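You operate a simulated robot arm through the tools that you are given. There is no shell and no other tool.

Carry out the task below with a simulated two-armed robot. There is one attempt and no reset: what you move stays moved.

Task
Pick up the lime can marked test with one hand, pass it to the other hand and put it on the near end of the belt. Take the jug marked peach with yellow cap on the top of table marked outfeed and put it away on the shelf of table marked lanes. Stack the can marked "lime" from the top of table marked outfeed on top of the can that says "berry". Push the red drawer marked rejects shut. Fetch the plug with green top and set it in the bucket with orange band. Fetch the white plate marked peach and set it on the shelf of table marked covers. Pull the blue drawer marked sleeves open. Do these in any order. Set down upright: lime can marked test, jug marked peach with yellow cap.

The check looks at the end state, three seconds after you hand in, the way a careful person would. Anything else that was tipped, shoved, dropped, spilled or broken makes it a failure. Lids that push on must go on centred and level and be pressed home; caps that screw on are set level and turned clockwise until they are tight.

Robot
Two 6-joint arms with two-finger parallel grippers on one trunk, on a base that moves. Base frame: it is fixed to the floor where the robot stands at the start and does not move with it; the origin is under the middle of the robot, x ahead of it, y to its left, z up. Units: m, rad, N and s.
The left shoulder is at the start at [0.08, 0.216, 1.58], the right one opposite. With the tool pointing down near the work surface each hand reaches from about 0.1 to 0.72 m from the robot's upright axis, wherever it stands, measured 20 degrees to its own side. Places, roughly: blue drawer marked sleeves [2.1, -0.5, 0.6]; bucket with orange band (20x22x30 cm) [4.3, -0.6, 0.2]; can marked berry sample, can marked lime sample, c [0.75, -1.5, 1]; jug marked peach with yellow cap [1.25, -1.5, 1]; lime can marked test [1, -1.5, 1]; near end of the belt (13x17 cm) [2.22, -1.58, 0.96]; plug with green top (9x9x12 cm) [3.4, 4.2, 0.8]; red drawer marked rejects [1.7, -2.1, 0.5]; shelf of table marked covers [6.1, 1.7, 0.3]; shelf of table marked lanes [-0.8, -1.6, 0.3]; white plate marked peach [5, 4.75, 0.75]. Payload 3.43 kg a hand.
The tool frame of a hand sits at the grasp point between the pads (the TCP): z along the fingers, y along the line on which they close. The tips reach 0.03 m beyond it. Largest opening 0.094 m; finger width 0.028, thickness 0.01; the body of the gripper, 0.05 by 0.096 m, starts 0.055 m behind the TCP.
Orientation is that of the tool frame in the base frame, as a unit quaternion [w, x, y, z]. With the fingers straight down and closing along the base's y, the tool's x points along the base's -x, its y along +y and its z along -z.

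Tools
- The arms move only by the tool play_rows. It takes "left_commands", "right_commands" or both (then of equal length, played together; a hand with none holds still); each is a list of rows, each a list of 3 entries, a list of its own where there are three numbers: the turn, a rotation vector about the tool's x, y, z in rad, then the shift along the tool's x, y, z in m, then the finger opening in m, from 0 to 0.094. In form: [[[wx, wy, wz], [tx, ty, tz], gripper], ...]. A call has 1 to 20 rows; each row shifts and turns the commanded pose from where the row before left it, along the tool's axes as they then stand. A row lasts 0.2 s, in which the tool goes at most 0.05 m and 0.15 rad; a call with a longer step from one row to the next is refused whole, and so is a gripper value outside its range. Where a pose cannot be reached the arm comes as near as it can. A force on the tool above 40 N (or 10 N above the force at the start of the call, whichever is more), or a blocked arm, ends the call early, and 0.2 s more pass. The fingers move at their own pace (about 0.072 m/s each) and stop on an object; they squeeze with about 44 N. The grip force told is the motor's: it shows also when the fingers shut on nothing. Time passes only in rows, and 0.2 s behind the last, so rows that do not move let the fingers close. The reply holds the time, the measured pose of the TCP, the force on the tool along the base axes, the opening and the grip force, in the units named above and with some noise, with the torque about the TCP (base axes, N m) and any sound that the robot's microphone picked up.
- Cameras (640 x 400 px; columns grow to the right, rows downward): "scene" is now at [0.1175, -0.0095, 1.7291]; the picture's right is [0.04, -1.00, 0.00], its down [-0.71, -0.03, -0.70] and it looks along [0.70, 0.02, -0.71] (base axes); focal length 254 px, centre (320, 200). "left" rides on the left gripper at [0.076, -0.014, -0.102] in its tool frame; the picture's right is [0.18, 0.98, 0.00], its down [-0.75, 0.14, -0.64] and it looks along [-0.63, 0.12, 0.77] (tool axes); focal length 243 px, centre (320, 200). "right" rides on the right gripper at [0.076, 0.014, -0.102] in its tool frame; the picture's right is [-0.18, 0.98, 0.00], its down [-0.75, -0.14, -0.64] and it looks along [-0.63, -0.12, 0.77] (tool axes); focal length 243 px, centre (320, 200).
- get_image(camera): a new picture of that camera. The clock stands still meanwhile.
- lift_body(by): slides the trunk up (or, below 0, down) by that many m; the arms and the scene camera ride with it, the base frame stays. It gives what a move gives, with no picture.
- steer(legs): drives the robot by 1 to 6 legs, each [ahead, left, turn to the left] in m, m and rad, along the robot's own axes; the way and the turn of a leg run together, so that a leg with both is an arc; at most 1.5 m and 3.142 rad a leg. The arms and the cameras ride along, it lands a little off, and it stops where it bumps. It gives what a move gives.
- head_to(pan, tilt): turns the head with the scene camera to pan (to the left, within 1.501 rad either way) and tilt (down, from -0.506 to 1.204), counted from straight ahead of the robot. It gives what a move gives.
- point_at(camera, pixels): for up to 12 pixels [column, row] of the newest picture of that camera ("zoom" is the newest enlarged one), the place [x, y, z] in the base frame of the surface seen there, good to about 0.002 m, but the place of the scene camera against the robot may be out by one fixed shift of up to 0.025 m in any direction. The clock stands still meanwhile.
- enlarge(camera, box): a new picture of the part [left, top, right, bottom] of that camera's present view, enlarged. The clock stands still meanwhile.
- close_job(): hands the job in; it is judged then, once.

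Unless the task says otherwise, let go and move clear before handing in.

The tools are called after ">>>" as a command line: name --argument value ..., lists and objects as JSON in quotes. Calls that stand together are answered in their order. play_rows: Moves the arms, as the interface text tells. Its arguments: {"type":"object","properties":{"left_commands":{"type":"array","items":{"type":"array"}},"right_commands":{"type":"array","items":{"type":"array"}}},"required":[]} The other tools are called the same way: lift_body (by) moves the trunk up or down; steer (legs) drives the base; head_to (pan, tilt) turns the head that bears the scene camera; get_image (camera) takes a picture; point_at (camera, pixels) gives the place of the surface under pixels of a picture; enlarge (camera, box) takes an enlarged picture of a part of a camera's view; close_job () hands the job in.

At the start:

```text
time: 0.0
left_eef_pos: [0.5925, 0.2357, 1.0608]
left_tcp_rot: [0.0, 0.0, 1.0, 0.0]
left_force: [0.4, 0.4, 0.6]
left_wrist_torque: [-0.01, -0.01, 0.0]
left_gripper_width: 0.0943
left_gripper_force: 0.1
right_eef_pos: [0.5788, -0.2676, 1.0606]
right_tcp_rot: [-0.001, 0.0, 1.0, 0.0]
right_force: [0.1, 0.1, -0.1]
right_wrist_torque: [-0.01, -0.02, -0.02]
right_gripper_width: 0.0941
right_gripper_force: 0.1
trunk travel left (down, up): [-0.81, 0.03]
robot x, y, heading: [-0.001, 0.0017, 0.002]
head pan, tilt (commanded): [0.035, 0.791]
```

scene: 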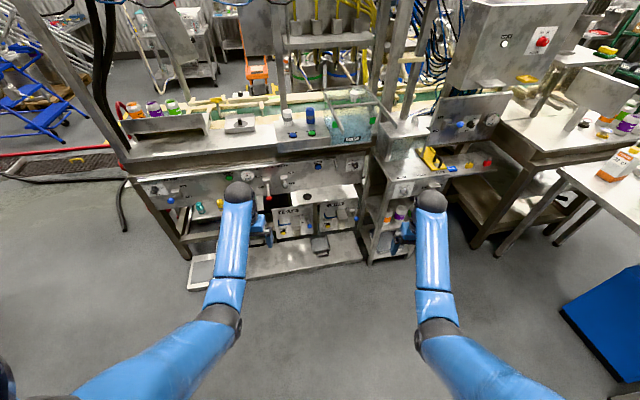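
right: 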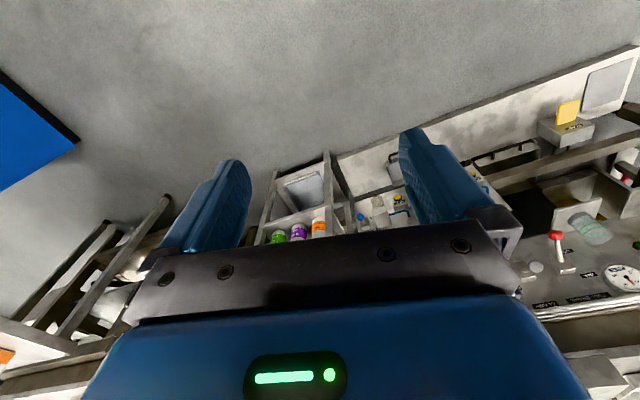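
left: 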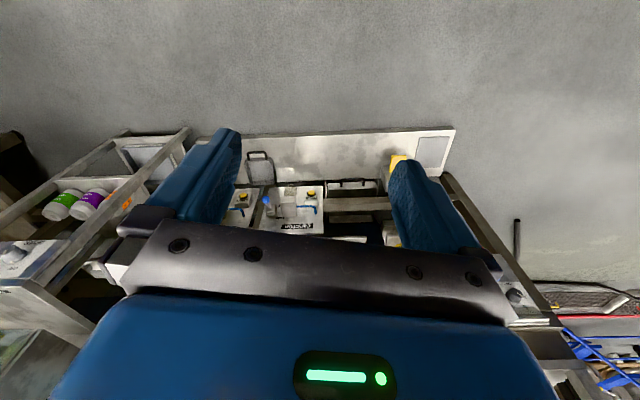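

The scene picture shows a factory line ahead and a table with bottles at the right edge (about pixel 620,160). I'll look around with the head, starting to the right.

>>> head_to --pan -1.2 --tilt 0.6

>>> get_image --camera "scene"

```text
time: 1.4
left_eef_pos: [0.5931, 0.2353, 1.0596]
left_tcp_rot: [-0.001, 0.001, 1.0, -0.001]
left_force: [0.8, -0.4, 0.4]
left_wrist_torque: [-0.01, -0.02, 0.05]
left_gripper_width: 0.094
left_gripper_force: 0.1
right_eef_pos: [0.5774, -0.2693, 1.0612]
right_tcp_rot: [0.0, 0.0, 1.0, 0.0]
right_force: [-0.6, -0.4, -0.4]
right_wrist_torque: [0.0, 0.0, -0.02]
right_gripper_width: 0.0938
right_gripper_force: 0.1
trunk travel left (down, up): [-0.81, 0.03]
robot x, y, heading: [0.0005, 0.0021, -0.0]
head pan, tilt (commanded): [-1.201, 0.6]
```

```text
taken
```

scene: 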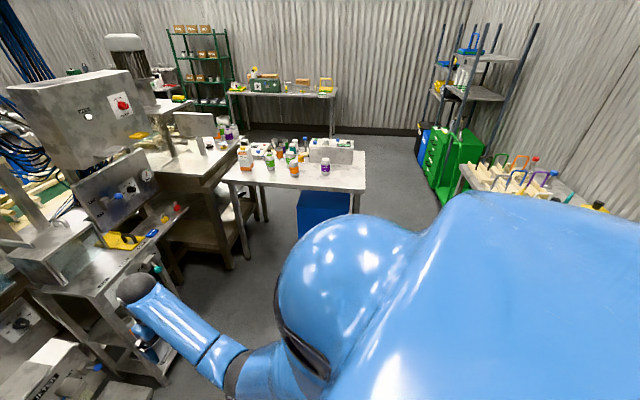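

The outfeed table with bottles and cans shows around pixels (230-365, 130-190). I'll enlarge it and the other regions.

>>> enlarge --camera "scene" --box '[200, 120, 380, 232]'

>>> point_at --camera "scene" --pixels '[[247, 155], [270, 162], [294, 165], [325, 165], [290, 155], [332, 150], [232, 178], [362, 190], [365, 152], [500, 185], [470, 170], [180, 160]]'

```text
3.56 times, centred on (290, 176) of scene
```

zoom: 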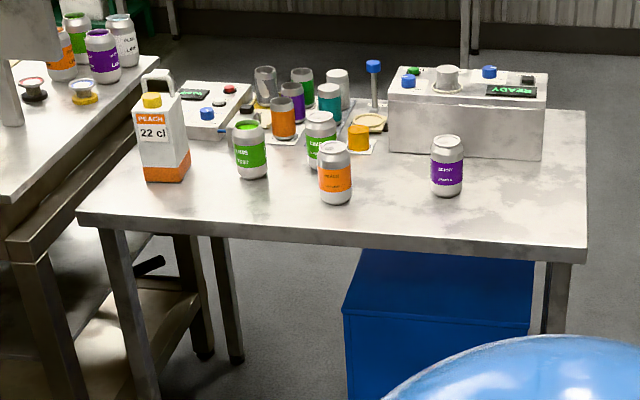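

```text
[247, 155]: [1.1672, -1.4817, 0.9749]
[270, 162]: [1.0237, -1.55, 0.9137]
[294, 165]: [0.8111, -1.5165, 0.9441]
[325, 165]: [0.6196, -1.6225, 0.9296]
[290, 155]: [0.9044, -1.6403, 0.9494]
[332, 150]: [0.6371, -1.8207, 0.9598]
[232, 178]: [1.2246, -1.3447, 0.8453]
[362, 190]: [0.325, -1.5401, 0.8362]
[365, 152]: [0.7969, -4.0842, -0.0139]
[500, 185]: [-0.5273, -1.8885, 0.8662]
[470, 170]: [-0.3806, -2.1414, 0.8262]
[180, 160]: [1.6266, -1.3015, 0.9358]
```

The outfeed table holds the jug "PEACH 22 cl" (zoom 160,130), a lime can (250,150), another lime can (320,140), an orange can (335,175) and a berry can (447,165). I'll look round the room before moving.

>>> head_to --pan -1.5 --tilt 0.5

>>> get_image --camera "scene"

>>> head_to --pan -0.5 --tilt 0.5

>>> get_image --camera "scene"

>>> head_to --pan 0.5 --tilt 0.3

>>> get_image --camera "scene"

>>> head_to --pan 1.4 --tilt 0.4

>>> get_image --camera "scene"

```text
time: 2.2
left_eef_pos: [0.594, 0.2352, 1.0592]
left_tcp_rot: [0.0, 0.0, 1.0, 0.0]
left_force: [0.5, -0.7, 0.2]
left_wrist_torque: [-0.01, -0.03, 0.01]
left_gripper_width: 0.094
left_gripper_force: 0.0
right_eef_pos: [0.5789, -0.2692, 1.0599]
right_tcp_rot: [0.001, 0.0, 1.0, 0.0]
right_force: [-0.1, 1.0, 0.0]
right_wrist_torque: [0.0, 0.0, 0.04]
right_gripper_width: 0.0939
right_gripper_force: 0.1
trunk travel left (down, up): [-0.81, 0.03]
robot x, y, heading: [-0.0013, -0.0017, 0.001]
head pan, tilt (commanded): [-1.499, 0.499]
```

```text
taken
```

scene: 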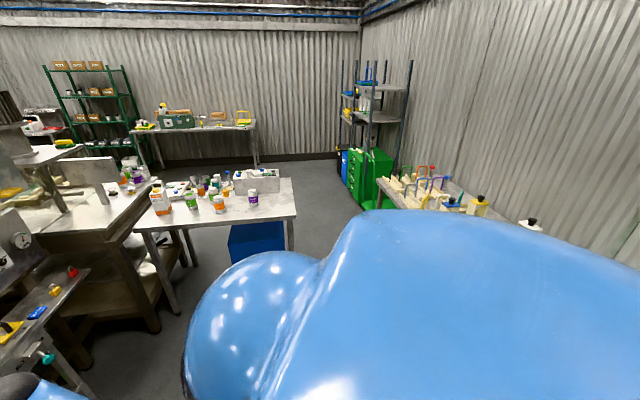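

```text
time: 3.5
left_eef_pos: [0.5922, 0.2367, 1.0596]
left_tcp_rot: [0.0, 0.0, 1.0, 0.001]
left_force: [1.4, -1.0, -0.9]
left_wrist_torque: [0.0, -0.01, -0.02]
left_gripper_width: 0.0939
left_gripper_force: 0.0
right_eef_pos: [0.5798, -0.2677, 1.0593]
right_tcp_rot: [0.0, 0.0, 1.0, 0.0]
right_force: [0.2, 0.5, 0.1]
right_wrist_torque: [0.01, 0.0, 0.02]
right_gripper_width: 0.094
right_gripper_force: 0.0
trunk travel left (down, up): [-0.81, 0.03]
robot x, y, heading: [-0.0023, -0.0001, 0.007]
head pan, tilt (commanded): [-0.499, 0.499]
```

```text
taken
```

scene: 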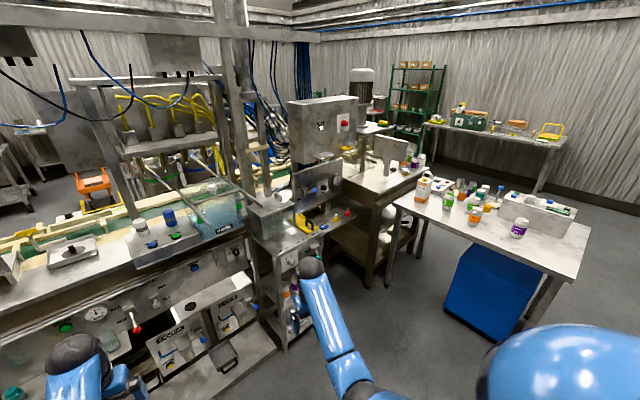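

```text
time: 4.8
left_eef_pos: [0.5924, 0.2356, 1.0598]
left_tcp_rot: [0.0, 0.0, 1.0, 0.001]
left_force: [-0.1, 0.3, -0.4]
left_wrist_torque: [0.01, 0.0, 0.01]
left_gripper_width: 0.094
left_gripper_force: 0.1
right_eef_pos: [0.5801, -0.2689, 1.0606]
right_tcp_rot: [0.0, 0.0, 1.0, 0.0]
right_force: [0.0, -0.1, 0.2]
right_wrist_torque: [0.04, 0.04, 0.0]
right_gripper_width: 0.094
right_gripper_force: 0.1
trunk travel left (down, up): [-0.81, 0.03]
robot x, y, heading: [-0.0021, 0.0006, 0.0]
head pan, tilt (commanded): [0.499, 0.3]
```

```text
taken
```

scene: 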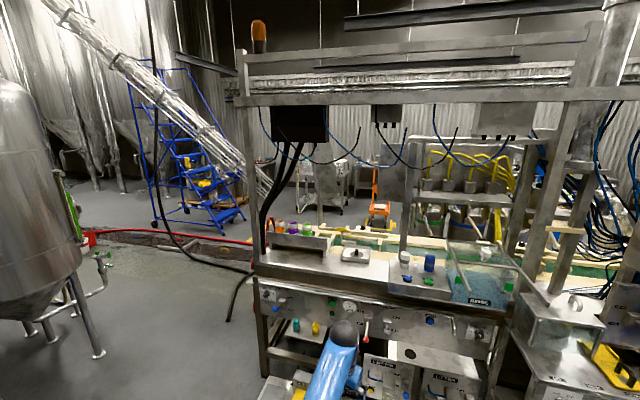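

```text
time: 6.0
left_eef_pos: [0.5933, 0.2369, 1.0599]
left_tcp_rot: [0.0, -0.001, 1.0, 0.0]
left_force: [-0.2, -0.9, 0.4]
left_wrist_torque: [0.01, 0.03, 0.01]
left_gripper_width: 0.094
left_gripper_force: 0.0
right_eef_pos: [0.5784, -0.2681, 1.0606]
right_tcp_rot: [0.0, 0.0, 1.0, 0.0]
right_force: [0.3, -0.8, 0.3]
right_wrist_torque: [0.04, 0.0, 0.0]
right_gripper_width: 0.0939
right_gripper_force: 0.0
trunk travel left (down, up): [-0.81, 0.03]
robot x, y, heading: [-0.0007, 0.0007, 0.004]
head pan, tilt (commanded): [1.4, 0.4]
```

```text
taken
```

scene: 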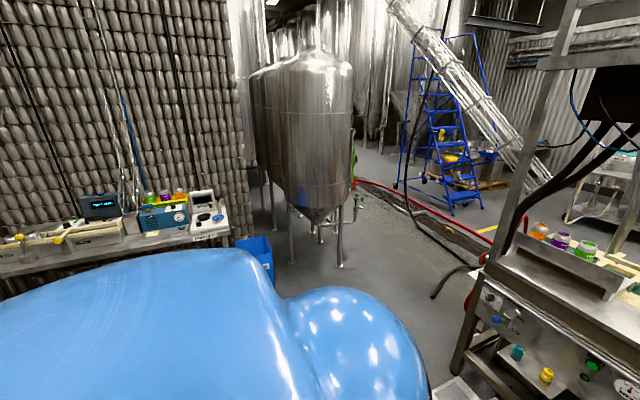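

The room's layout is clear enough: outfeed table right-ahead, the line ahead. I'll pan to the right and measure edges before driving.

>>> head_to --pan -0.7 --tilt 0.7

>>> get_image --camera "scene"

>>> enlarge --camera "scene" --box '[330, 100, 590, 260]'

```text
time: 8.0
left_eef_pos: [0.5935, 0.2355, 1.0599]
left_tcp_rot: [0.0, -0.001, 1.0, 0.0]
left_force: [0.0, -0.4, 0.3]
left_wrist_torque: [0.0, 0.0, -0.01]
left_gripper_width: 0.0937
left_gripper_force: 0.0
right_eef_pos: [0.5789, -0.2685, 1.0603]
right_tcp_rot: [0.0, 0.0, 1.0, 0.0]
right_force: [-0.1, -0.3, -0.3]
right_wrist_torque: [0.0, -0.01, 0.01]
right_gripper_width: 0.0942
right_gripper_force: 0.1
trunk travel left (down, up): [-0.81, 0.03]
robot x, y, heading: [0.0032, 0.0015, 0.0]
head pan, tilt (commanded): [-0.7, 0.7]
```

```text
taken
```

scene: 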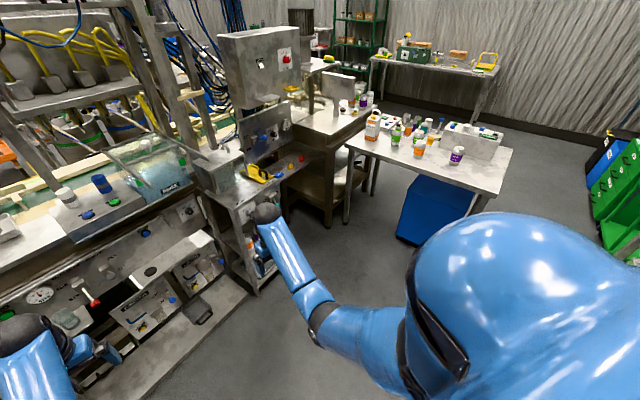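

```text
2.46 times, centred on (460, 180) of scene
```

zoom: 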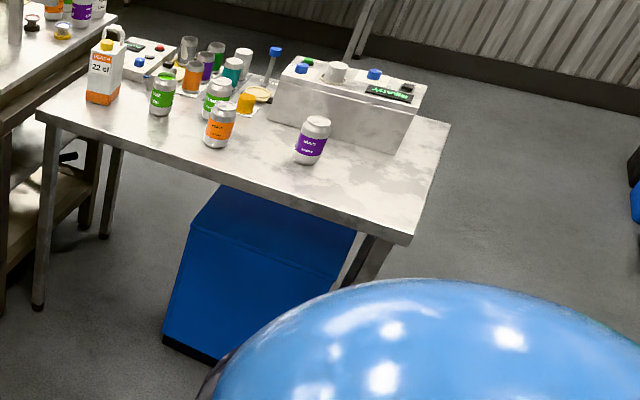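

>>> point_at --camera "scene" --pixels '[[347, 150], [497, 194], [512, 150], [345, 223], [240, 205], [260, 290], [330, 225], [400, 238], [205, 335], [215, 235], [290, 260], [300, 120]]'

>>> point_at --camera "zoom" --pixels '[[40, 118], [408, 243], [449, 124], [164, 358], [165, 73], [218, 82], [316, 120], [220, 108], [102, 105], [162, 116], [218, 147], [305, 163]]'

```text
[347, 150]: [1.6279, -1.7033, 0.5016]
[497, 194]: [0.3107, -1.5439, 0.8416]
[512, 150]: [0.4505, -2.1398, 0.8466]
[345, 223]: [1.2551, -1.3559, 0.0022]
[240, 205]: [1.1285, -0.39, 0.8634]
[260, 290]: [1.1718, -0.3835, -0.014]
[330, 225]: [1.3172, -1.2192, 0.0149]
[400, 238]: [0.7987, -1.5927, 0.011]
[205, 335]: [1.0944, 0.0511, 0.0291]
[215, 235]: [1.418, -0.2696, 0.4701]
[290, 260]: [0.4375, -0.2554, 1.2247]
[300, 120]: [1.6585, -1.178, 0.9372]
```

```text
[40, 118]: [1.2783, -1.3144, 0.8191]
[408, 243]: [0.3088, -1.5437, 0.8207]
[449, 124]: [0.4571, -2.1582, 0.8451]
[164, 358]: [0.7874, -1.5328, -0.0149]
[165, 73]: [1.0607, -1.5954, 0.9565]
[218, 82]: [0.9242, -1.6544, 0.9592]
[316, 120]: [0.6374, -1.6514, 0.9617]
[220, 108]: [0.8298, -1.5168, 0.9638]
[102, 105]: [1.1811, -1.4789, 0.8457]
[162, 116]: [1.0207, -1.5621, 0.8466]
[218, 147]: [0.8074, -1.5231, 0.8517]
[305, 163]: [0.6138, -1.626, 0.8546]
```

The table edge runs from (0.31,-1.54) to (1.28,-1.31), top at 0.845; cans' tops at 0.96. I'll turn to face the table and drive to 0.5 m from its edge.

>>> steer --legs '[[0, 0, -1.337], [1.07, 0.546, 0]]'

>>> head_to --pan 0 --tilt 0.7

>>> get_image --camera "scene"

```text
time: 17.3
left_eef_pos: [1.1715, -1.414, 1.0603]
left_tcp_rot: [0.001, 0.613, 0.79, 0.0]
left_force: [0.8, -0.3, 0.4]
left_wrist_torque: [0.01, -0.02, -0.02]
left_gripper_width: 0.0939
left_gripper_force: 0.0
right_eef_pos: [0.679, -1.5242, 1.0602]
right_tcp_rot: [0.0, 0.613, 0.79, 0.0]
right_force: [0.0, 0.5, -0.5]
right_wrist_torque: [0.0, 0.0, 0.01]
right_gripper_width: 0.0942
right_gripper_force: 0.0
trunk travel left (down, up): [-0.81, 0.03]
robot x, y, heading: [0.7948, -0.8953, -1.318]
head pan, tilt (commanded): [-0.7, 0.7]
```

```text
time: 18.4
left_eef_pos: [1.1723, -1.4144, 1.0614]
left_tcp_rot: [0.0, 0.613, 0.79, 0.001]
left_force: [0.0, 0.5, 0.6]
left_wrist_torque: [0.02, -0.01, 0.01]
left_gripper_width: 0.094
left_gripper_force: 0.0
right_eef_pos: [0.6807, -1.5252, 1.0609]
right_tcp_rot: [0.0, 0.613, 0.79, 0.0]
right_force: [-0.1, -0.4, 0.7]
right_wrist_torque: [-0.03, 0.0, -0.01]
right_gripper_width: 0.0939
right_gripper_force: 0.0
trunk travel left (down, up): [-0.81, 0.03]
robot x, y, heading: [0.8017, -0.8937, -1.323]
head pan, tilt (commanded): [0.0, 0.7]
```

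```text
taken
```

scene: 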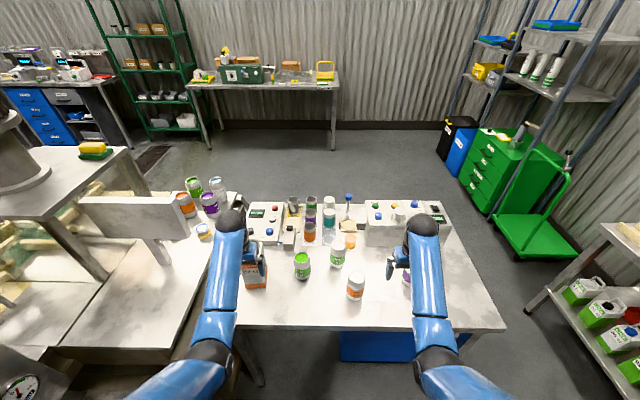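

The table with cans is in front; grippers are above it at z=1.06. Let me enlarge to read labels.

>>> enlarge --camera "scene" --box '[230, 180, 460, 324]'

>>> get_image --camera "right"

>>> get_image --camera "left"

```text
2.78 times, centred on (345, 252) of scene
```

zoom: 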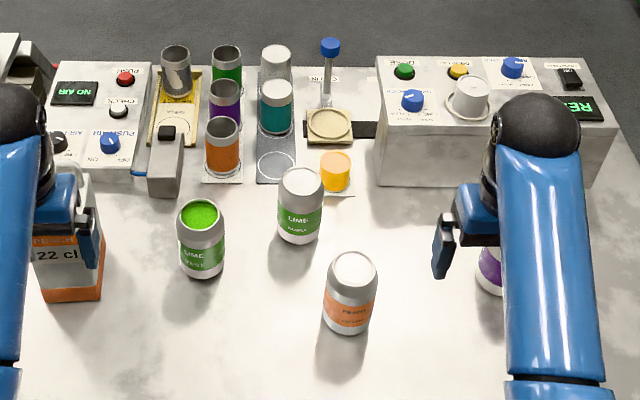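

```text
taken
```

right: 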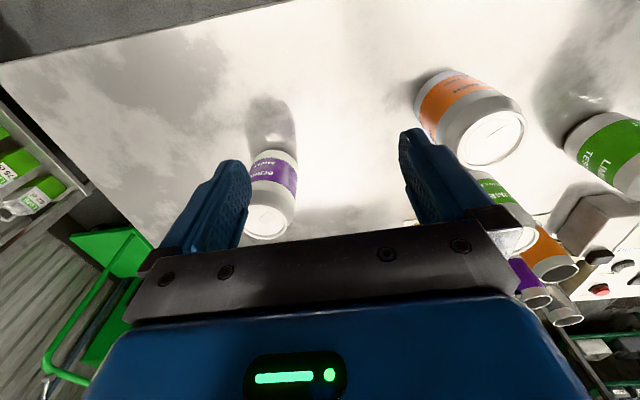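

```text
taken
```

left: 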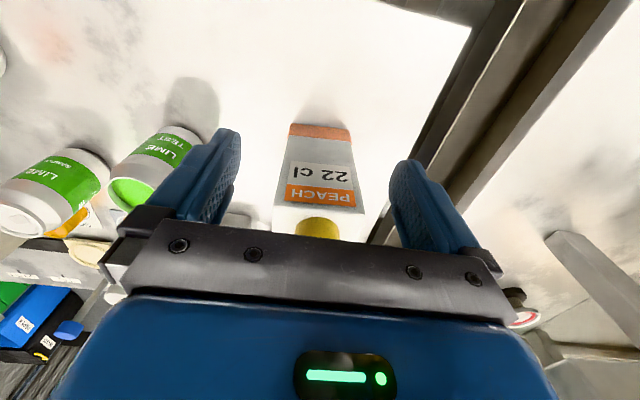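

Labels read: berry sample under the right hand (right image 270,190), lime test is open with green liquid, lime sample next to it (zoom 300,210). I'll measure the can tops with the wrist cameras and the scene camera to find the shift.

>>> point_at --camera "right" --pixels '[[268, 222], [272, 185], [272, 152], [494, 140], [516, 240], [250, 212], [291, 218]]'

>>> point_at --camera "left" --pixels '[[130, 193], [30, 222], [112, 185], [150, 195], [318, 228], [320, 195], [320, 128], [352, 210], [276, 210], [288, 133], [352, 138]]'

>>> point_at --camera "zoom" --pixels '[[201, 213], [300, 182], [352, 268], [201, 272], [300, 240], [490, 290], [70, 298], [40, 298], [102, 298]]'

```text
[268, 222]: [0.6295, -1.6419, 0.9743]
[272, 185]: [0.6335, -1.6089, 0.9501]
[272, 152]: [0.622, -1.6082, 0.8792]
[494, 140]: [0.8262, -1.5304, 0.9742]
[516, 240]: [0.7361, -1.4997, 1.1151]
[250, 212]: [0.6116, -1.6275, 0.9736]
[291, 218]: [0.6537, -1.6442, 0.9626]
```

```text
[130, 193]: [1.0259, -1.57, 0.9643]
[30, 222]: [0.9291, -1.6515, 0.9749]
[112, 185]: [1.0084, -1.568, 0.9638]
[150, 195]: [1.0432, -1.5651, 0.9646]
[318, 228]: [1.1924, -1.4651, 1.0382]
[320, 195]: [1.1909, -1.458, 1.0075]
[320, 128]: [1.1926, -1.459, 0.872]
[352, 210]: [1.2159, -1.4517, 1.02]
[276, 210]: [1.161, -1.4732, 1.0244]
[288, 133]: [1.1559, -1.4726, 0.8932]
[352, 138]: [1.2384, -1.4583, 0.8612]
```

```text
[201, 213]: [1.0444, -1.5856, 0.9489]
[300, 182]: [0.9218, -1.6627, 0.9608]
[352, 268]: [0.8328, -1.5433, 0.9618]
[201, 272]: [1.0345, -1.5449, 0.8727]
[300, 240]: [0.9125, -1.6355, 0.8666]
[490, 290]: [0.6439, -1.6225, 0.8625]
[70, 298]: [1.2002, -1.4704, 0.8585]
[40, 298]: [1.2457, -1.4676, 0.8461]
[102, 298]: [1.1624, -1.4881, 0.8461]
```

Wrist cameras give berry top z 0.974 and lime sample top at (0.929,-1.652,0.975). I'll raise the left hand clear of the jug (cap at z≈1.04) and move 0.14 m ahead.

>>> play_rows --left_commands '[[[0, 0, 0], [0, 0, -0.05], 0.094], [[0, 0, 0], [0, 0, -0.05], 0.094], [[0, 0, 0], [0, 0, -0.03], 0.094], [[0, 0, 0], [0, 0, 0], 0.094]]' --right_commands '[[[0, 0, 0], [0, 0, -0.04], 0.094], [[0, 0, 0], [0, 0, -0.04], 0.094], [[0, 0, 0], [0, 0, 0], 0.094], [[0, 0, 0], [0, 0, 0], 0.094]]'

>>> steer --legs '[[0.14, 0, -0.015]]'

>>> get_image --camera "scene"

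>>> get_image --camera "right"

```text
time: 19.4
left_eef_pos: [1.1886, -1.4654, 1.1268]
left_tcp_rot: [0.001, 0.613, 0.79, 0.0]
left_force: [-0.4, 0.7, -0.4]
left_wrist_torque: [0.02, -0.01, 0.01]
left_gripper_width: 0.094
left_gripper_force: 0.1
left hand out of reach, approached as far as the arm can: row 1, 2, 3
right_eef_pos: [0.6854, -1.5575, 1.0956]
right_tcp_rot: [0.001, 0.613, 0.79, 0.0]
right_force: [-0.9, -0.5, -0.2]
right_wrist_torque: [-0.06, 0.01, 0.0]
right_gripper_width: 0.0941
right_gripper_force: 0.2
right hand out of reach, approached as far as the arm can: row 1, 2
trunk travel left (down, up): [-0.81, 0.03]
robot x, y, heading: [0.8001, -0.8987, -1.321]
head pan, tilt (commanded): [0.0, 0.7]
```

```text
time: 20.7
left_eef_pos: [1.2126, -1.6036, 1.1273]
left_tcp_rot: [0.002, 0.619, 0.786, -0.002]
left_force: [0.4, 0.1, 0.5]
left_wrist_torque: [-0.04, 0.0, -0.01]
left_gripper_width: 0.094
left_gripper_force: 0.0
right_eef_pos: [0.7091, -1.6894, 1.0978]
right_tcp_rot: [0.001, 0.619, 0.785, -0.002]
right_force: [0.5, 0.8, -0.4]
right_wrist_torque: [0.01, -0.01, 0.01]
right_gripper_width: 0.0937
right_gripper_force: 0.2
trunk travel left (down, up): [-0.81, 0.03]
robot x, y, heading: [0.8315, -1.0349, -1.337]
head pan, tilt (commanded): [0.0, 0.7]
```

```text
taken
```

scene: 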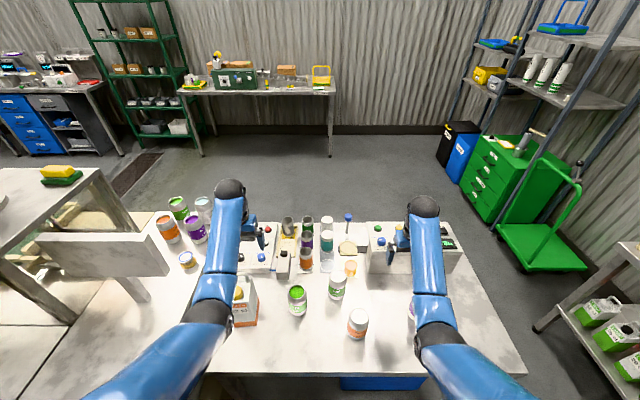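

```text
taken
```

right: 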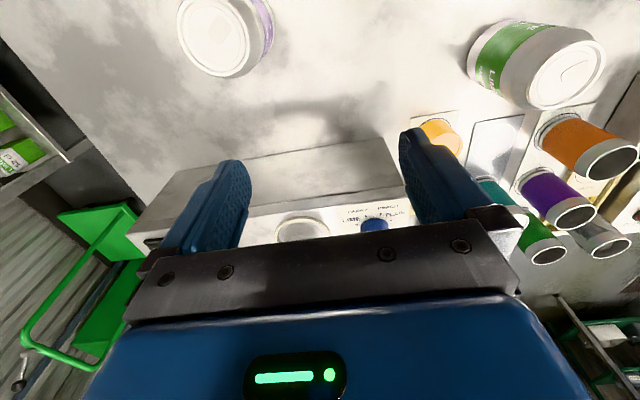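

Lime sample's top shows in the right image at (567,80), berry's top at (222,35). I'll measure both from this view.

>>> point_at --camera "right" --pixels '[[567, 80], [536, 85], [598, 75], [215, 35], [190, 38], [243, 30], [440, 134], [350, 120], [590, 165], [330, 170]]'

>>> get_image --camera "left"

```text
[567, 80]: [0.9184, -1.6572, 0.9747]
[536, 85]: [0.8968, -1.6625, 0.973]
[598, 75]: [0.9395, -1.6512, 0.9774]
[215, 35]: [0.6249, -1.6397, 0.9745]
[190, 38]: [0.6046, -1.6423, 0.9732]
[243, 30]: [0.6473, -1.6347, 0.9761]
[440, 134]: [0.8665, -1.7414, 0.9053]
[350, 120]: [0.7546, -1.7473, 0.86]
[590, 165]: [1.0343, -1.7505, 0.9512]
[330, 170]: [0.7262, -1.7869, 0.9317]
```

```text
taken
```

left: 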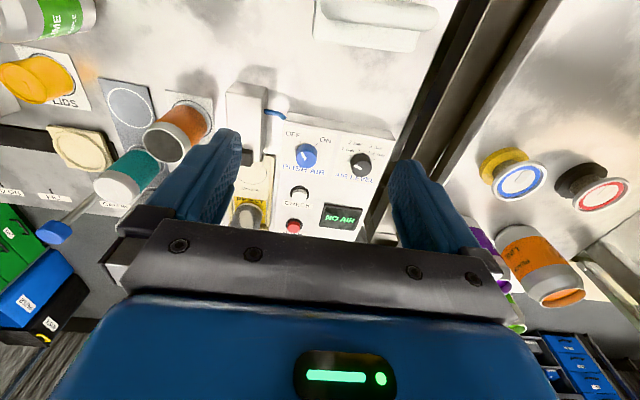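

Lime sample top centre is (0.918,-1.657,0.975), table at z 0.860. I'll test how the commanded pose behaves after the out-of-reach rows with a small downward and sideways move.

>>> play_rows --right_commands '[[[0, 0, 0], [0, 0, 0.03], 0.094], [[0, 0, 0], [0, 0.04, 0], 0.094], [[0, 0, 0], [0, 0, 0], 0.094]]'

```text
time: 21.5
left_eef_pos: [1.2151, -1.6069, 1.1243]
left_tcp_rot: [0.0, 0.62, 0.785, 0.0]
left_force: [-0.3, -0.8, 0.1]
left_wrist_torque: [-0.01, 0.0, -0.02]
left_gripper_width: 0.0939
left_gripper_force: 0.1
right_eef_pos: [0.7498, -1.6834, 1.063]
right_tcp_rot: [0.001, 0.619, 0.785, 0.0]
right_force: [0.3, -0.7, 0.4]
right_wrist_torque: [0.0, 0.02, 0.01]
right_gripper_width: 0.0939
right_gripper_force: 0.1
trunk travel left (down, up): [-0.81, 0.03]
robot x, y, heading: [0.8302, -1.0333, -1.335]
head pan, tilt (commanded): [0.0, 0.7]
```

The command works from the actual pose. I'll move the right hand above the lime sample.

>>> play_rows --right_commands '[[[0, 0, 0], [-0.0035, 0.0424, 0], 0.094], [[0, 0, 0], [-0.0035, 0.0424, 0], 0.094], [[0, 0, 0], [-0.0035, 0.0424, 0], 0.094], [[0, 0, 0], [-0.0035, 0.0424, 0], 0.094], [[0, 0, 0], [0, 0, 0], 0.094]]'

>>> get_image --camera "right"

```text
time: 22.7
left_eef_pos: [1.2145, -1.6068, 1.125]
left_tcp_rot: [0.0, 0.619, 0.785, 0.0]
left_force: [-0.1, 0.6, 0.1]
left_wrist_torque: [0.0, 0.0, -0.01]
left_gripper_width: 0.0941
left_gripper_force: 0.0
right_eef_pos: [0.9169, -1.6545, 1.0638]
right_tcp_rot: [0.001, 0.619, 0.785, 0.0]
right_force: [0.3, 0.5, -0.2]
right_wrist_torque: [0.01, 0.01, -0.01]
right_gripper_width: 0.0939
right_gripper_force: 0.0
trunk travel left (down, up): [-0.81, 0.03]
robot x, y, heading: [0.8305, -1.0344, -1.337]
head pan, tilt (commanded): [0.0, 0.7]
```

```text
taken
```

right: 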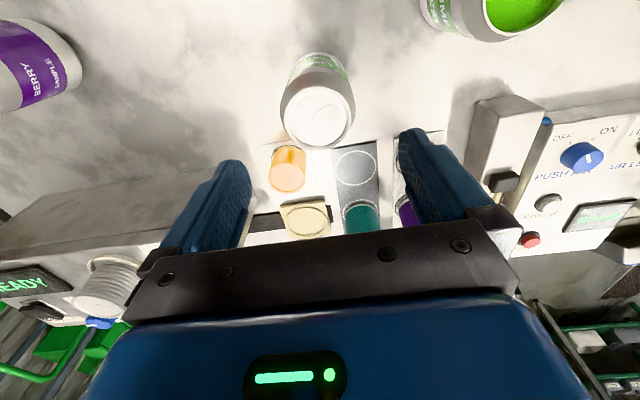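

Can top at (317,117) in the right view; let me check its centre against the TCP.

>>> point_at --camera "right" --pixels '[[317, 117], [288, 115], [347, 115], [317, 92], [317, 142], [288, 190], [320, 60]]'

```text
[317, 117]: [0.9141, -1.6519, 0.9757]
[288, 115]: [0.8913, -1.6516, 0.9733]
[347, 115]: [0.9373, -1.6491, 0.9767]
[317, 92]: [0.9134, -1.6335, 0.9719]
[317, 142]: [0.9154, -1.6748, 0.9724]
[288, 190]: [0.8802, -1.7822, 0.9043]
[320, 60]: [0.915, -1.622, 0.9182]
```

Aligned within 3 mm. Descend to z≈0.93 and close.

>>> play_rows --right_commands '[[[0, 0, 0], [0, -0.002, 0.045], 0.094], [[0, 0, 0], [0, 0, 0.045], 0.094], [[0, 0, 0], [0, 0, 0.043], 0.094], [[0, 0, 0], [0, 0, 0], 0.094], [[0, 0, 0], [0, 0, 0], 0.04], [[0, 0, 0], [0, 0, 0], 0.04], [[0, 0, 0], [0, 0, 0], 0.04], [[0, 0, 0], [0, 0, 0], 0.04]]'

>>> get_image --camera "right"

```text
time: 24.5
left_eef_pos: [1.2134, -1.608, 1.1254]
left_tcp_rot: [0.0, 0.619, 0.785, 0.001]
left_force: [-0.2, -0.2, -0.9]
left_wrist_torque: [-0.04, 0.03, 0.02]
left_gripper_width: 0.0941
left_gripper_force: 0.1
right_eef_pos: [0.9171, -1.6567, 0.9312]
right_tcp_rot: [0.0, 0.619, 0.785, 0.001]
right_force: [-0.9, -0.5, 0.4]
right_wrist_torque: [-0.08, 0.01, -0.02]
right_gripper_width: 0.0669
right_gripper_force: 44.3
trunk travel left (down, up): [-0.81, 0.03]
robot x, y, heading: [0.8298, -1.0309, -1.334]
head pan, tilt (commanded): [0.0, 0.7]
```

```text
taken
```

right: 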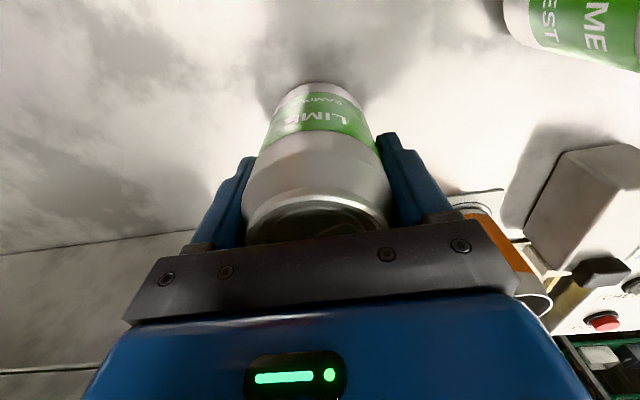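

Gripped at width 0.067. Lift 0.14 m and move partway toward berry, then look.

>>> play_rows --right_commands '[[[0, 0, 0], [0, 0, -0.02], 0.04], [[0, 0, 0], [0, 0, -0.04], 0.04], [[0, 0, 0], [0, 0, -0.04], 0.04], [[0, 0, 0], [0, 0, -0.04], 0.04], [[0, 0, 0], [0.02, -0.03, 0], 0.04], [[0, 0, 0], [0.02, -0.04, 0], 0.04], [[0, 0, 0], [0.02, -0.04, 0], 0.04], [[0, 0, 0], [0, -0.03, 0], 0.04], [[0, 0, 0], [0, 0, 0], 0.04]]'

>>> get_image --camera "right"

```text
time: 26.5
left_eef_pos: [1.2149, -1.6078, 1.1244]
left_tcp_rot: [0.0, 0.618, 0.786, 0.001]
left_force: [-0.6, -0.2, 0.5]
left_wrist_torque: [0.04, -0.01, 0.0]
left_gripper_width: 0.094
left_gripper_force: 0.0
right_eef_pos: [0.7664, -1.6372, 1.0635]
right_tcp_rot: [0.0, 0.619, 0.786, 0.0]
right_force: [-0.4, 0.6, -3.5]
right_wrist_torque: [-0.02, -0.02, 0.0]
right_gripper_width: 0.0665
right_gripper_force: 44.0
right hand out of reach, approached as far as the arm can: row 7
trunk travel left (down, up): [-0.81, 0.03]
robot x, y, heading: [0.83, -1.0339, -1.336]
head pan, tilt (commanded): [0.0, 0.7]
```

```text
taken
```

right: 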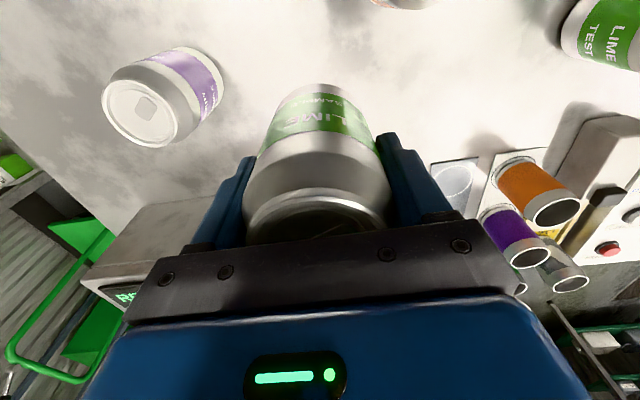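

Can lifted (bottom ≈0.992). Berry's top is at about (141,112); measure its rim.

>>> point_at --camera "right" --pixels '[[141, 112], [108, 100], [174, 125], [125, 140], [152, 85], [108, 122], [172, 100], [320, 195], [265, 215], [375, 205]]'

>>> enlarge --camera "right" --box '[80, 30, 240, 130]'

```text
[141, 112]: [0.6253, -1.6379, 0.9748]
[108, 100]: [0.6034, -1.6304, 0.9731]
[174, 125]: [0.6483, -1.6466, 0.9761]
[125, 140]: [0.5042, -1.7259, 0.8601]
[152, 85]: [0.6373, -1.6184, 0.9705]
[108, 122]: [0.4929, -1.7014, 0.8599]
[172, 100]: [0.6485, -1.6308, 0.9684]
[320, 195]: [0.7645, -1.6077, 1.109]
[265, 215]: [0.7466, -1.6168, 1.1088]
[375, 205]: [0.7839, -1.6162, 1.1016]
```

```text
4.00 times, centred on (160, 80) of right
```

zoom: 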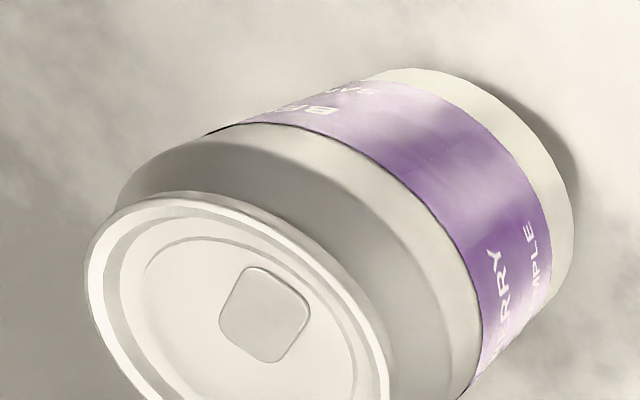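

Berry's axis is at (0.6255,-1.638). The arm is near an inner reach limit at this height, so I'll lift the trunk 0.03 and back the base off 0.06 m before placing.

>>> lift_body --by 0.03

>>> steer --legs '[[-0.06, 0, 0]]'

>>> get_image --camera "right"

```text
time: 27.3
left_eef_pos: [1.2139, -1.6073, 1.1554]
left_tcp_rot: [0.0, 0.619, 0.786, 0.0]
left_force: [0.7, 0.4, 0.1]
left_wrist_torque: [0.02, 0.02, 0.02]
left_gripper_width: 0.0937
left_gripper_force: 0.0
right_eef_pos: [0.767, -1.6367, 1.0935]
right_tcp_rot: [-0.001, 0.62, 0.785, -0.001]
right_force: [-0.4, -0.5, -4.0]
right_wrist_torque: [-0.05, 0.0, -0.01]
right_gripper_width: 0.067
right_gripper_force: 43.9
trunk travel left (down, up): [-0.84, 0.0]
robot x, y, heading: [0.8292, -1.0331, -1.338]
head pan, tilt (commanded): [0.0, 0.7]
```

```text
time: 28.2
left_eef_pos: [1.2023, -1.5613, 1.1464]
left_tcp_rot: [-0.003, 0.619, 0.785, 0.003]
left_force: [-0.1, -1.0, -0.7]
left_wrist_torque: [0.09, 0.03, -0.04]
left_gripper_width: 0.0939
left_gripper_force: 0.0
right_eef_pos: [0.7538, -1.5911, 1.0886]
right_tcp_rot: [-0.004, 0.62, 0.784, 0.003]
right_force: [-0.2, -1.5, -4.1]
right_wrist_torque: [0.04, -0.04, 0.0]
right_gripper_width: 0.0668
right_gripper_force: 43.8
trunk travel left (down, up): [-0.84, 0.0]
robot x, y, heading: [0.8182, -0.9772, -1.339]
head pan, tilt (commanded): [0.0, 0.7]
```

```text
taken
```

right: 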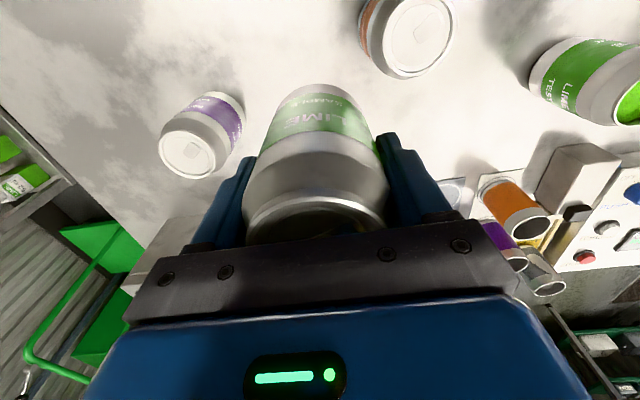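

Now move over the berry can (still ~4 cm above its top).

>>> play_rows --right_commands '[[[0, 0, 0], [-0.005, -0.034, 0], 0.04], [[0, 0, 0], [-0.005, -0.034, 0], 0.04], [[0, 0, 0], [-0.005, -0.034, 0], 0.04], [[0, 0, 0], [-0.0044, -0.0334, 0], 0.04], [[0, 0, 0], [0, 0, 0], 0.04], [[0, 0, 0], [0, 0, 0], 0.04]]'

>>> get_image --camera "right"

>>> get_image --camera "scene"

```text
time: 29.6
left_eef_pos: [1.1993, -1.5512, 1.1534]
left_tcp_rot: [-0.001, 0.619, 0.785, 0.0]
left_force: [0.5, -0.4, 0.9]
left_wrist_torque: [-0.01, 0.02, -0.01]
left_gripper_width: 0.0938
left_gripper_force: 0.0
right_eef_pos: [0.6262, -1.6318, 1.0943]
right_tcp_rot: [0.0, 0.62, 0.785, 0.0]
right_force: [0.2, -0.6, -4.5]
right_wrist_torque: [-0.03, 0.03, 0.0]
right_gripper_width: 0.0668
right_gripper_force: 43.8
trunk travel left (down, up): [-0.84, 0.0]
robot x, y, heading: [0.8189, -0.9762, -1.331]
head pan, tilt (commanded): [0.0, 0.7]
```

```text
taken
```

right: 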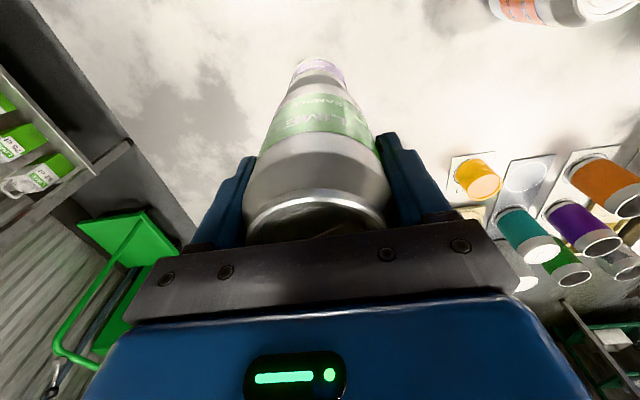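

```text
taken
```

scene: 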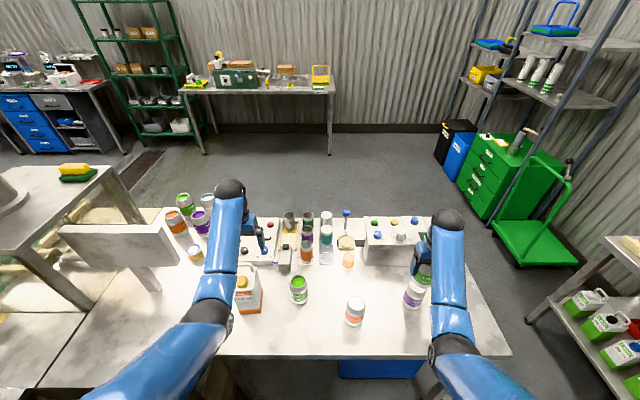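

TCP is 9 mm short along depth. Correct that and lower by 0.035, then read.

>>> play_rows --right_commands '[[[0, 0, 0], [-0.0093, -0.002, 0], 0.04], [[0, 0, 0], [0, 0, 0.02], 0.04], [[0, 0, 0], [0, 0, 0.015], 0.04], [[0, 0, 0], [0, 0, 0], 0.04], [[0, 0, 0], [0, 0, 0], 0.04]]'

>>> enlarge --camera "scene" --box '[360, 220, 472, 340]'

>>> get_image --camera "right"

```text
time: 30.8
left_eef_pos: [1.1985, -1.5501, 1.1547]
left_tcp_rot: [0.0, 0.62, 0.784, 0.0]
left_force: [-0.4, 0.3, 0.6]
left_wrist_torque: [0.0, 0.02, 0.01]
left_gripper_width: 0.0939
left_gripper_force: 0.1
right_eef_pos: [0.6248, -1.6392, 1.0589]
right_tcp_rot: [0.001, 0.62, 0.785, 0.0]
right_force: [-0.5, 0.3, -3.8]
right_wrist_torque: [-0.01, 0.0, -0.01]
right_gripper_width: 0.0669
right_gripper_force: 44.4
trunk travel left (down, up): [-0.84, 0.0]
robot x, y, heading: [0.8208, -0.9775, -1.333]
head pan, tilt (commanded): [0.0, 0.7]
```

```text
3.33 times, centred on (416, 280) of scene
```

zoom: 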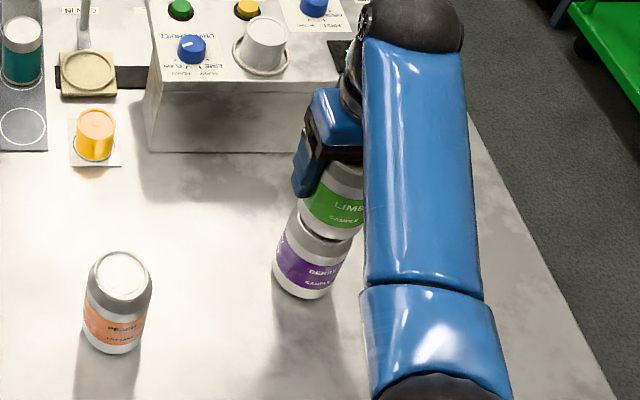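

```text
taken
```

right: 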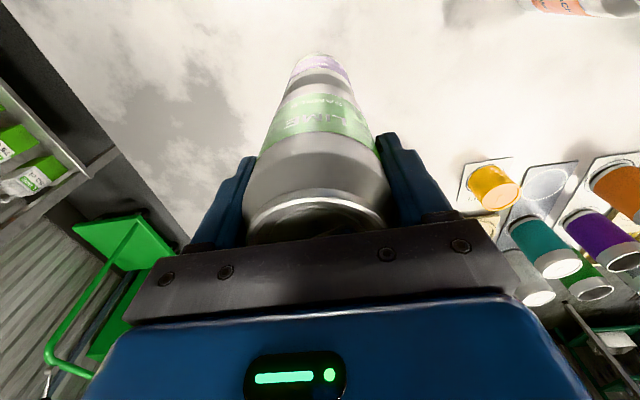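

Alignment looks good. Small correction and lower gently in 2–3 mm steps until contact.

>>> play_rows --right_commands '[[[0, 0, 0], [-0.002, 0.001, 0.004], 0.04], [[0, 0, 0], [0, 0, 0.003], 0.04], [[0, 0, 0], [0, 0, 0.002], 0.04], [[0, 0, 0], [0, 0, 0.001], 0.04], [[0, 0, 0], [0, 0, 0], 0.04]]'

```text
time: 32.0
left_eef_pos: [1.1989, -1.5513, 1.1545]
left_tcp_rot: [-0.001, 0.62, 0.785, -0.001]
left_force: [-0.8, 0.1, 0.5]
left_wrist_torque: [0.0, 0.01, 0.03]
left_gripper_width: 0.0941
left_gripper_force: 0.2
right_eef_pos: [0.6261, -1.6427, 1.0485]
right_tcp_rot: [0.0, 0.62, 0.784, -0.001]
right_force: [-1.2, 0.1, -3.0]
right_wrist_torque: [0.0, -0.01, -0.02]
right_gripper_width: 0.0668
right_gripper_force: 44.3
trunk travel left (down, up): [-0.84, 0.0]
robot x, y, heading: [0.8184, -0.9752, -1.336]
head pan, tilt (commanded): [0.0, 0.7]
```

>>> play_rows --right_commands '[[[0, 0, 0], [0, 0, 0.001], 0.04], [[0, 0, 0], [0, 0, 0], 0.04]]'

>>> play_rows --right_commands '[[[0, 0, 0], [0, 0, 0.001], 0.04], [[0, 0, 0], [0, 0, 0], 0.04]]'

>>> get_image --camera "right"

```text
time: 32.6
left_eef_pos: [1.1991, -1.5516, 1.1552]
left_tcp_rot: [0.0, 0.62, 0.785, 0.0]
left_force: [0.5, -0.6, 0.1]
left_wrist_torque: [0.03, -0.03, 0.01]
left_gripper_width: 0.0941
left_gripper_force: 0.1
right_eef_pos: [0.6266, -1.6408, 1.0477]
right_tcp_rot: [0.0, 0.62, 0.785, -0.002]
right_force: [-0.3, 0.9, -3.9]
right_wrist_torque: [0.01, 0.0, -0.05]
right_gripper_width: 0.0668
right_gripper_force: 44.0
trunk travel left (down, up): [-0.84, 0.0]
robot x, y, heading: [0.8172, -0.9772, -1.336]
head pan, tilt (commanded): [0.0, 0.7]
```

```text
time: 33.2
left_eef_pos: [1.1991, -1.5492, 1.1538]
left_tcp_rot: [0.0, 0.62, 0.785, 0.0]
left_force: [0.8, 0.3, 0.7]
left_wrist_torque: [0.0, 0.01, 0.02]
left_gripper_width: 0.0941
left_gripper_force: 0.0
right_eef_pos: [0.6263, -1.6411, 1.0474]
right_tcp_rot: [0.001, 0.62, 0.785, 0.0]
right_force: [0.3, 0.3, -4.2]
right_wrist_torque: [-0.05, -0.02, -0.01]
right_gripper_width: 0.067
right_gripper_force: 43.9
trunk travel left (down, up): [-0.84, 0.0]
robot x, y, heading: [0.8164, -0.9777, -1.341]
head pan, tilt (commanded): [0.0, 0.7]
```

```text
taken
```

right: 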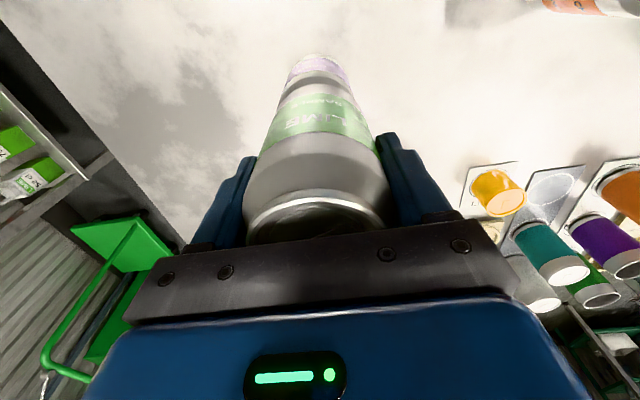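

No contact yet (force still −4 N). Keep lowering in 1–2 mm steps.

>>> play_rows --right_commands '[[[0, 0, 0], [0, 0, 0.0015], 0.04], [[0, 0, 0], [0, 0, 0], 0.04]]'

>>> play_rows --right_commands '[[[0, 0, 0], [0, 0, 0.0015], 0.04], [[0, 0, 0], [0, 0, 0], 0.04]]'

```text
time: 33.8
left_eef_pos: [1.1995, -1.5498, 1.155]
left_tcp_rot: [0.0, 0.62, 0.785, 0.0]
left_force: [0.3, 0.2, 0.1]
left_wrist_torque: [-0.01, -0.02, 0.0]
left_gripper_width: 0.0939
left_gripper_force: 0.0
right_eef_pos: [0.6266, -1.6408, 1.0471]
right_tcp_rot: [0.001, 0.619, 0.785, -0.001]
right_force: [-0.5, -1.4, 1.6]
right_wrist_torque: [0.08, 0.0, 0.0]
right_gripper_width: 0.0667
right_gripper_force: 43.8
trunk travel left (down, up): [-0.84, 0.0]
robot x, y, heading: [0.8144, -0.9757, -1.332]
head pan, tilt (commanded): [0.0, 0.7]
```

```text
time: 34.4
left_eef_pos: [1.2002, -1.5492, 1.1564]
left_tcp_rot: [0.001, 0.62, 0.785, 0.0]
left_force: [-0.4, -0.1, 0.2]
left_wrist_torque: [0.02, -0.06, -0.03]
left_gripper_width: 0.094
left_gripper_force: 0.0
right_eef_pos: [0.6274, -1.64, 1.0472]
right_tcp_rot: [0.002, 0.62, 0.785, -0.003]
right_force: [-1.3, -2.1, 14.4]
right_wrist_torque: [0.05, 0.14, 0.05]
right_gripper_width: 0.0667
right_gripper_force: 43.9
trunk travel left (down, up): [-0.84, 0.0]
robot x, y, heading: [0.8169, -0.9744, -1.341]
head pan, tilt (commanded): [0.0, 0.7]
```

Contact made (force +14 N). Ease off 1 mm and open the fingers, then rise.

>>> play_rows --right_commands '[[[0, 0, 0], [0, 0, -0.0015], 0.04], [[0, 0, 0], [0, 0, 0], 0.06], [[0, 0, 0], [0, 0, 0], 0.075], [[0, 0, 0], [0, 0, 0], 0.094], [[0, 0, 0], [0, 0, 0], 0.094]]'

>>> get_image --camera "right"

```text
time: 35.6
left_eef_pos: [1.1996, -1.5499, 1.1557]
left_tcp_rot: [0.001, 0.62, 0.785, -0.001]
left_force: [-0.8, 0.3, -1.1]
left_wrist_torque: [0.01, 0.03, 0.02]
left_gripper_width: 0.0938
left_gripper_force: 0.0
right_eef_pos: [0.626, -1.6408, 1.0461]
right_tcp_rot: [0.001, 0.62, 0.785, -0.001]
right_force: [-0.3, 1.2, -0.5]
right_wrist_torque: [0.01, 0.0, -0.01]
right_gripper_width: 0.0939
right_gripper_force: 0.0
trunk travel left (down, up): [-0.84, 0.0]
robot x, y, heading: [0.8165, -0.9757, -1.338]
head pan, tilt (commanded): [0.0, 0.7]
```

```text
taken
```

right: 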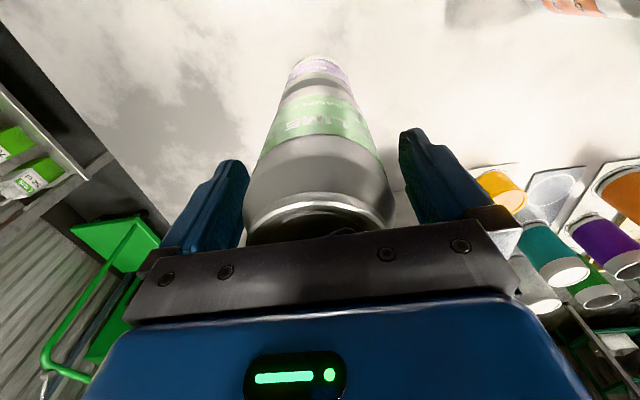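

Released; the lime stays on berry. Rise straight up in steps, watching for sideways drift.

>>> play_rows --right_commands '[[[0, 0, 0], [0, 0, -0.02], 0.094], [[0, 0, 0], [0, 0, -0.02], 0.094], [[0, 0, 0], [0, 0, 0], 0.094]]'

```text
time: 36.4
left_eef_pos: [1.1979, -1.5503, 1.1554]
left_tcp_rot: [0.0, 0.62, 0.785, 0.0]
left_force: [0.7, -0.8, -0.7]
left_wrist_torque: [0.03, 0.04, 0.0]
left_gripper_width: 0.094
left_gripper_force: 0.0
right_eef_pos: [0.6255, -1.6411, 1.0857]
right_tcp_rot: [0.001, 0.62, 0.785, 0.0]
right_force: [-0.3, 0.3, -0.5]
right_wrist_torque: [0.02, 0.02, -0.02]
right_gripper_width: 0.094
right_gripper_force: 0.1
trunk travel left (down, up): [-0.84, 0.0]
robot x, y, heading: [0.8143, -0.9765, -1.335]
head pan, tilt (commanded): [0.0, 0.7]
```

>>> play_rows --right_commands '[[[0, 0, 0], [0, 0, -0.015], 0.094], [[0, 0, 0], [0, 0, -0.01], 0.094], [[0, 0, 0], [0, 0, 0], 0.094]]'

```text
time: 37.2
left_eef_pos: [1.1991, -1.5496, 1.1558]
left_tcp_rot: [0.0, 0.62, 0.785, 0.0]
left_force: [-0.6, 1.0, 0.0]
left_wrist_torque: [-0.02, 0.0, -0.01]
left_gripper_width: 0.0941
left_gripper_force: 0.1
right_eef_pos: [0.6258, -1.6397, 1.112]
right_tcp_rot: [0.0, 0.62, 0.784, 0.0]
right_force: [0.2, 0.8, -0.5]
right_wrist_torque: [0.0, 0.01, 0.0]
right_gripper_width: 0.0939
right_gripper_force: 0.1
trunk travel left (down, up): [-0.84, 0.0]
robot x, y, heading: [0.8158, -0.9738, -1.337]
head pan, tilt (commanded): [0.0, 0.7]
```

>>> play_rows --right_commands '[[[0, 0, 0], [0, 0, -0.008], 0.094], [[0, 0, 0], [0, 0, -0.008], 0.094], [[0, 0, 0], [0, 0, 0], 0.094]]'

>>> get_image --camera "right"

```text
time: 38.0
left_eef_pos: [1.1994, -1.5492, 1.1554]
left_tcp_rot: [0.001, 0.62, 0.785, 0.0]
left_force: [-0.9, -0.3, 0.1]
left_wrist_torque: [0.01, -0.04, -0.01]
left_gripper_width: 0.0942
left_gripper_force: 0.1
right_eef_pos: [0.6265, -1.6414, 1.1272]
right_tcp_rot: [0.001, 0.619, 0.785, -0.001]
right_force: [-1.3, -0.7, -0.1]
right_wrist_torque: [0.0, 0.0, 0.0]
right_gripper_width: 0.0939
right_gripper_force: 0.1
trunk travel left (down, up): [-0.84, 0.0]
robot x, y, heading: [0.8181, -0.9745, -1.34]
head pan, tilt (commanded): [0.0, 0.7]
```

```text
taken
```

right: 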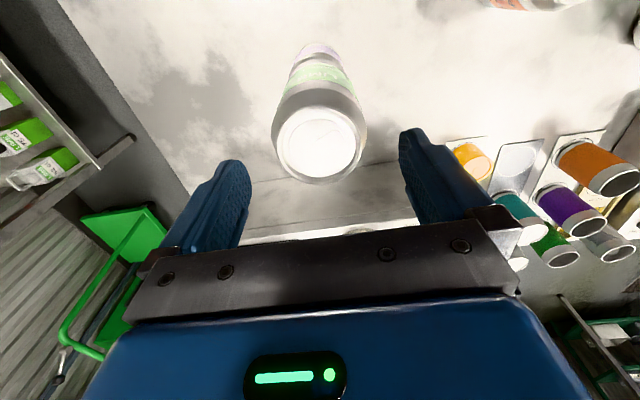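

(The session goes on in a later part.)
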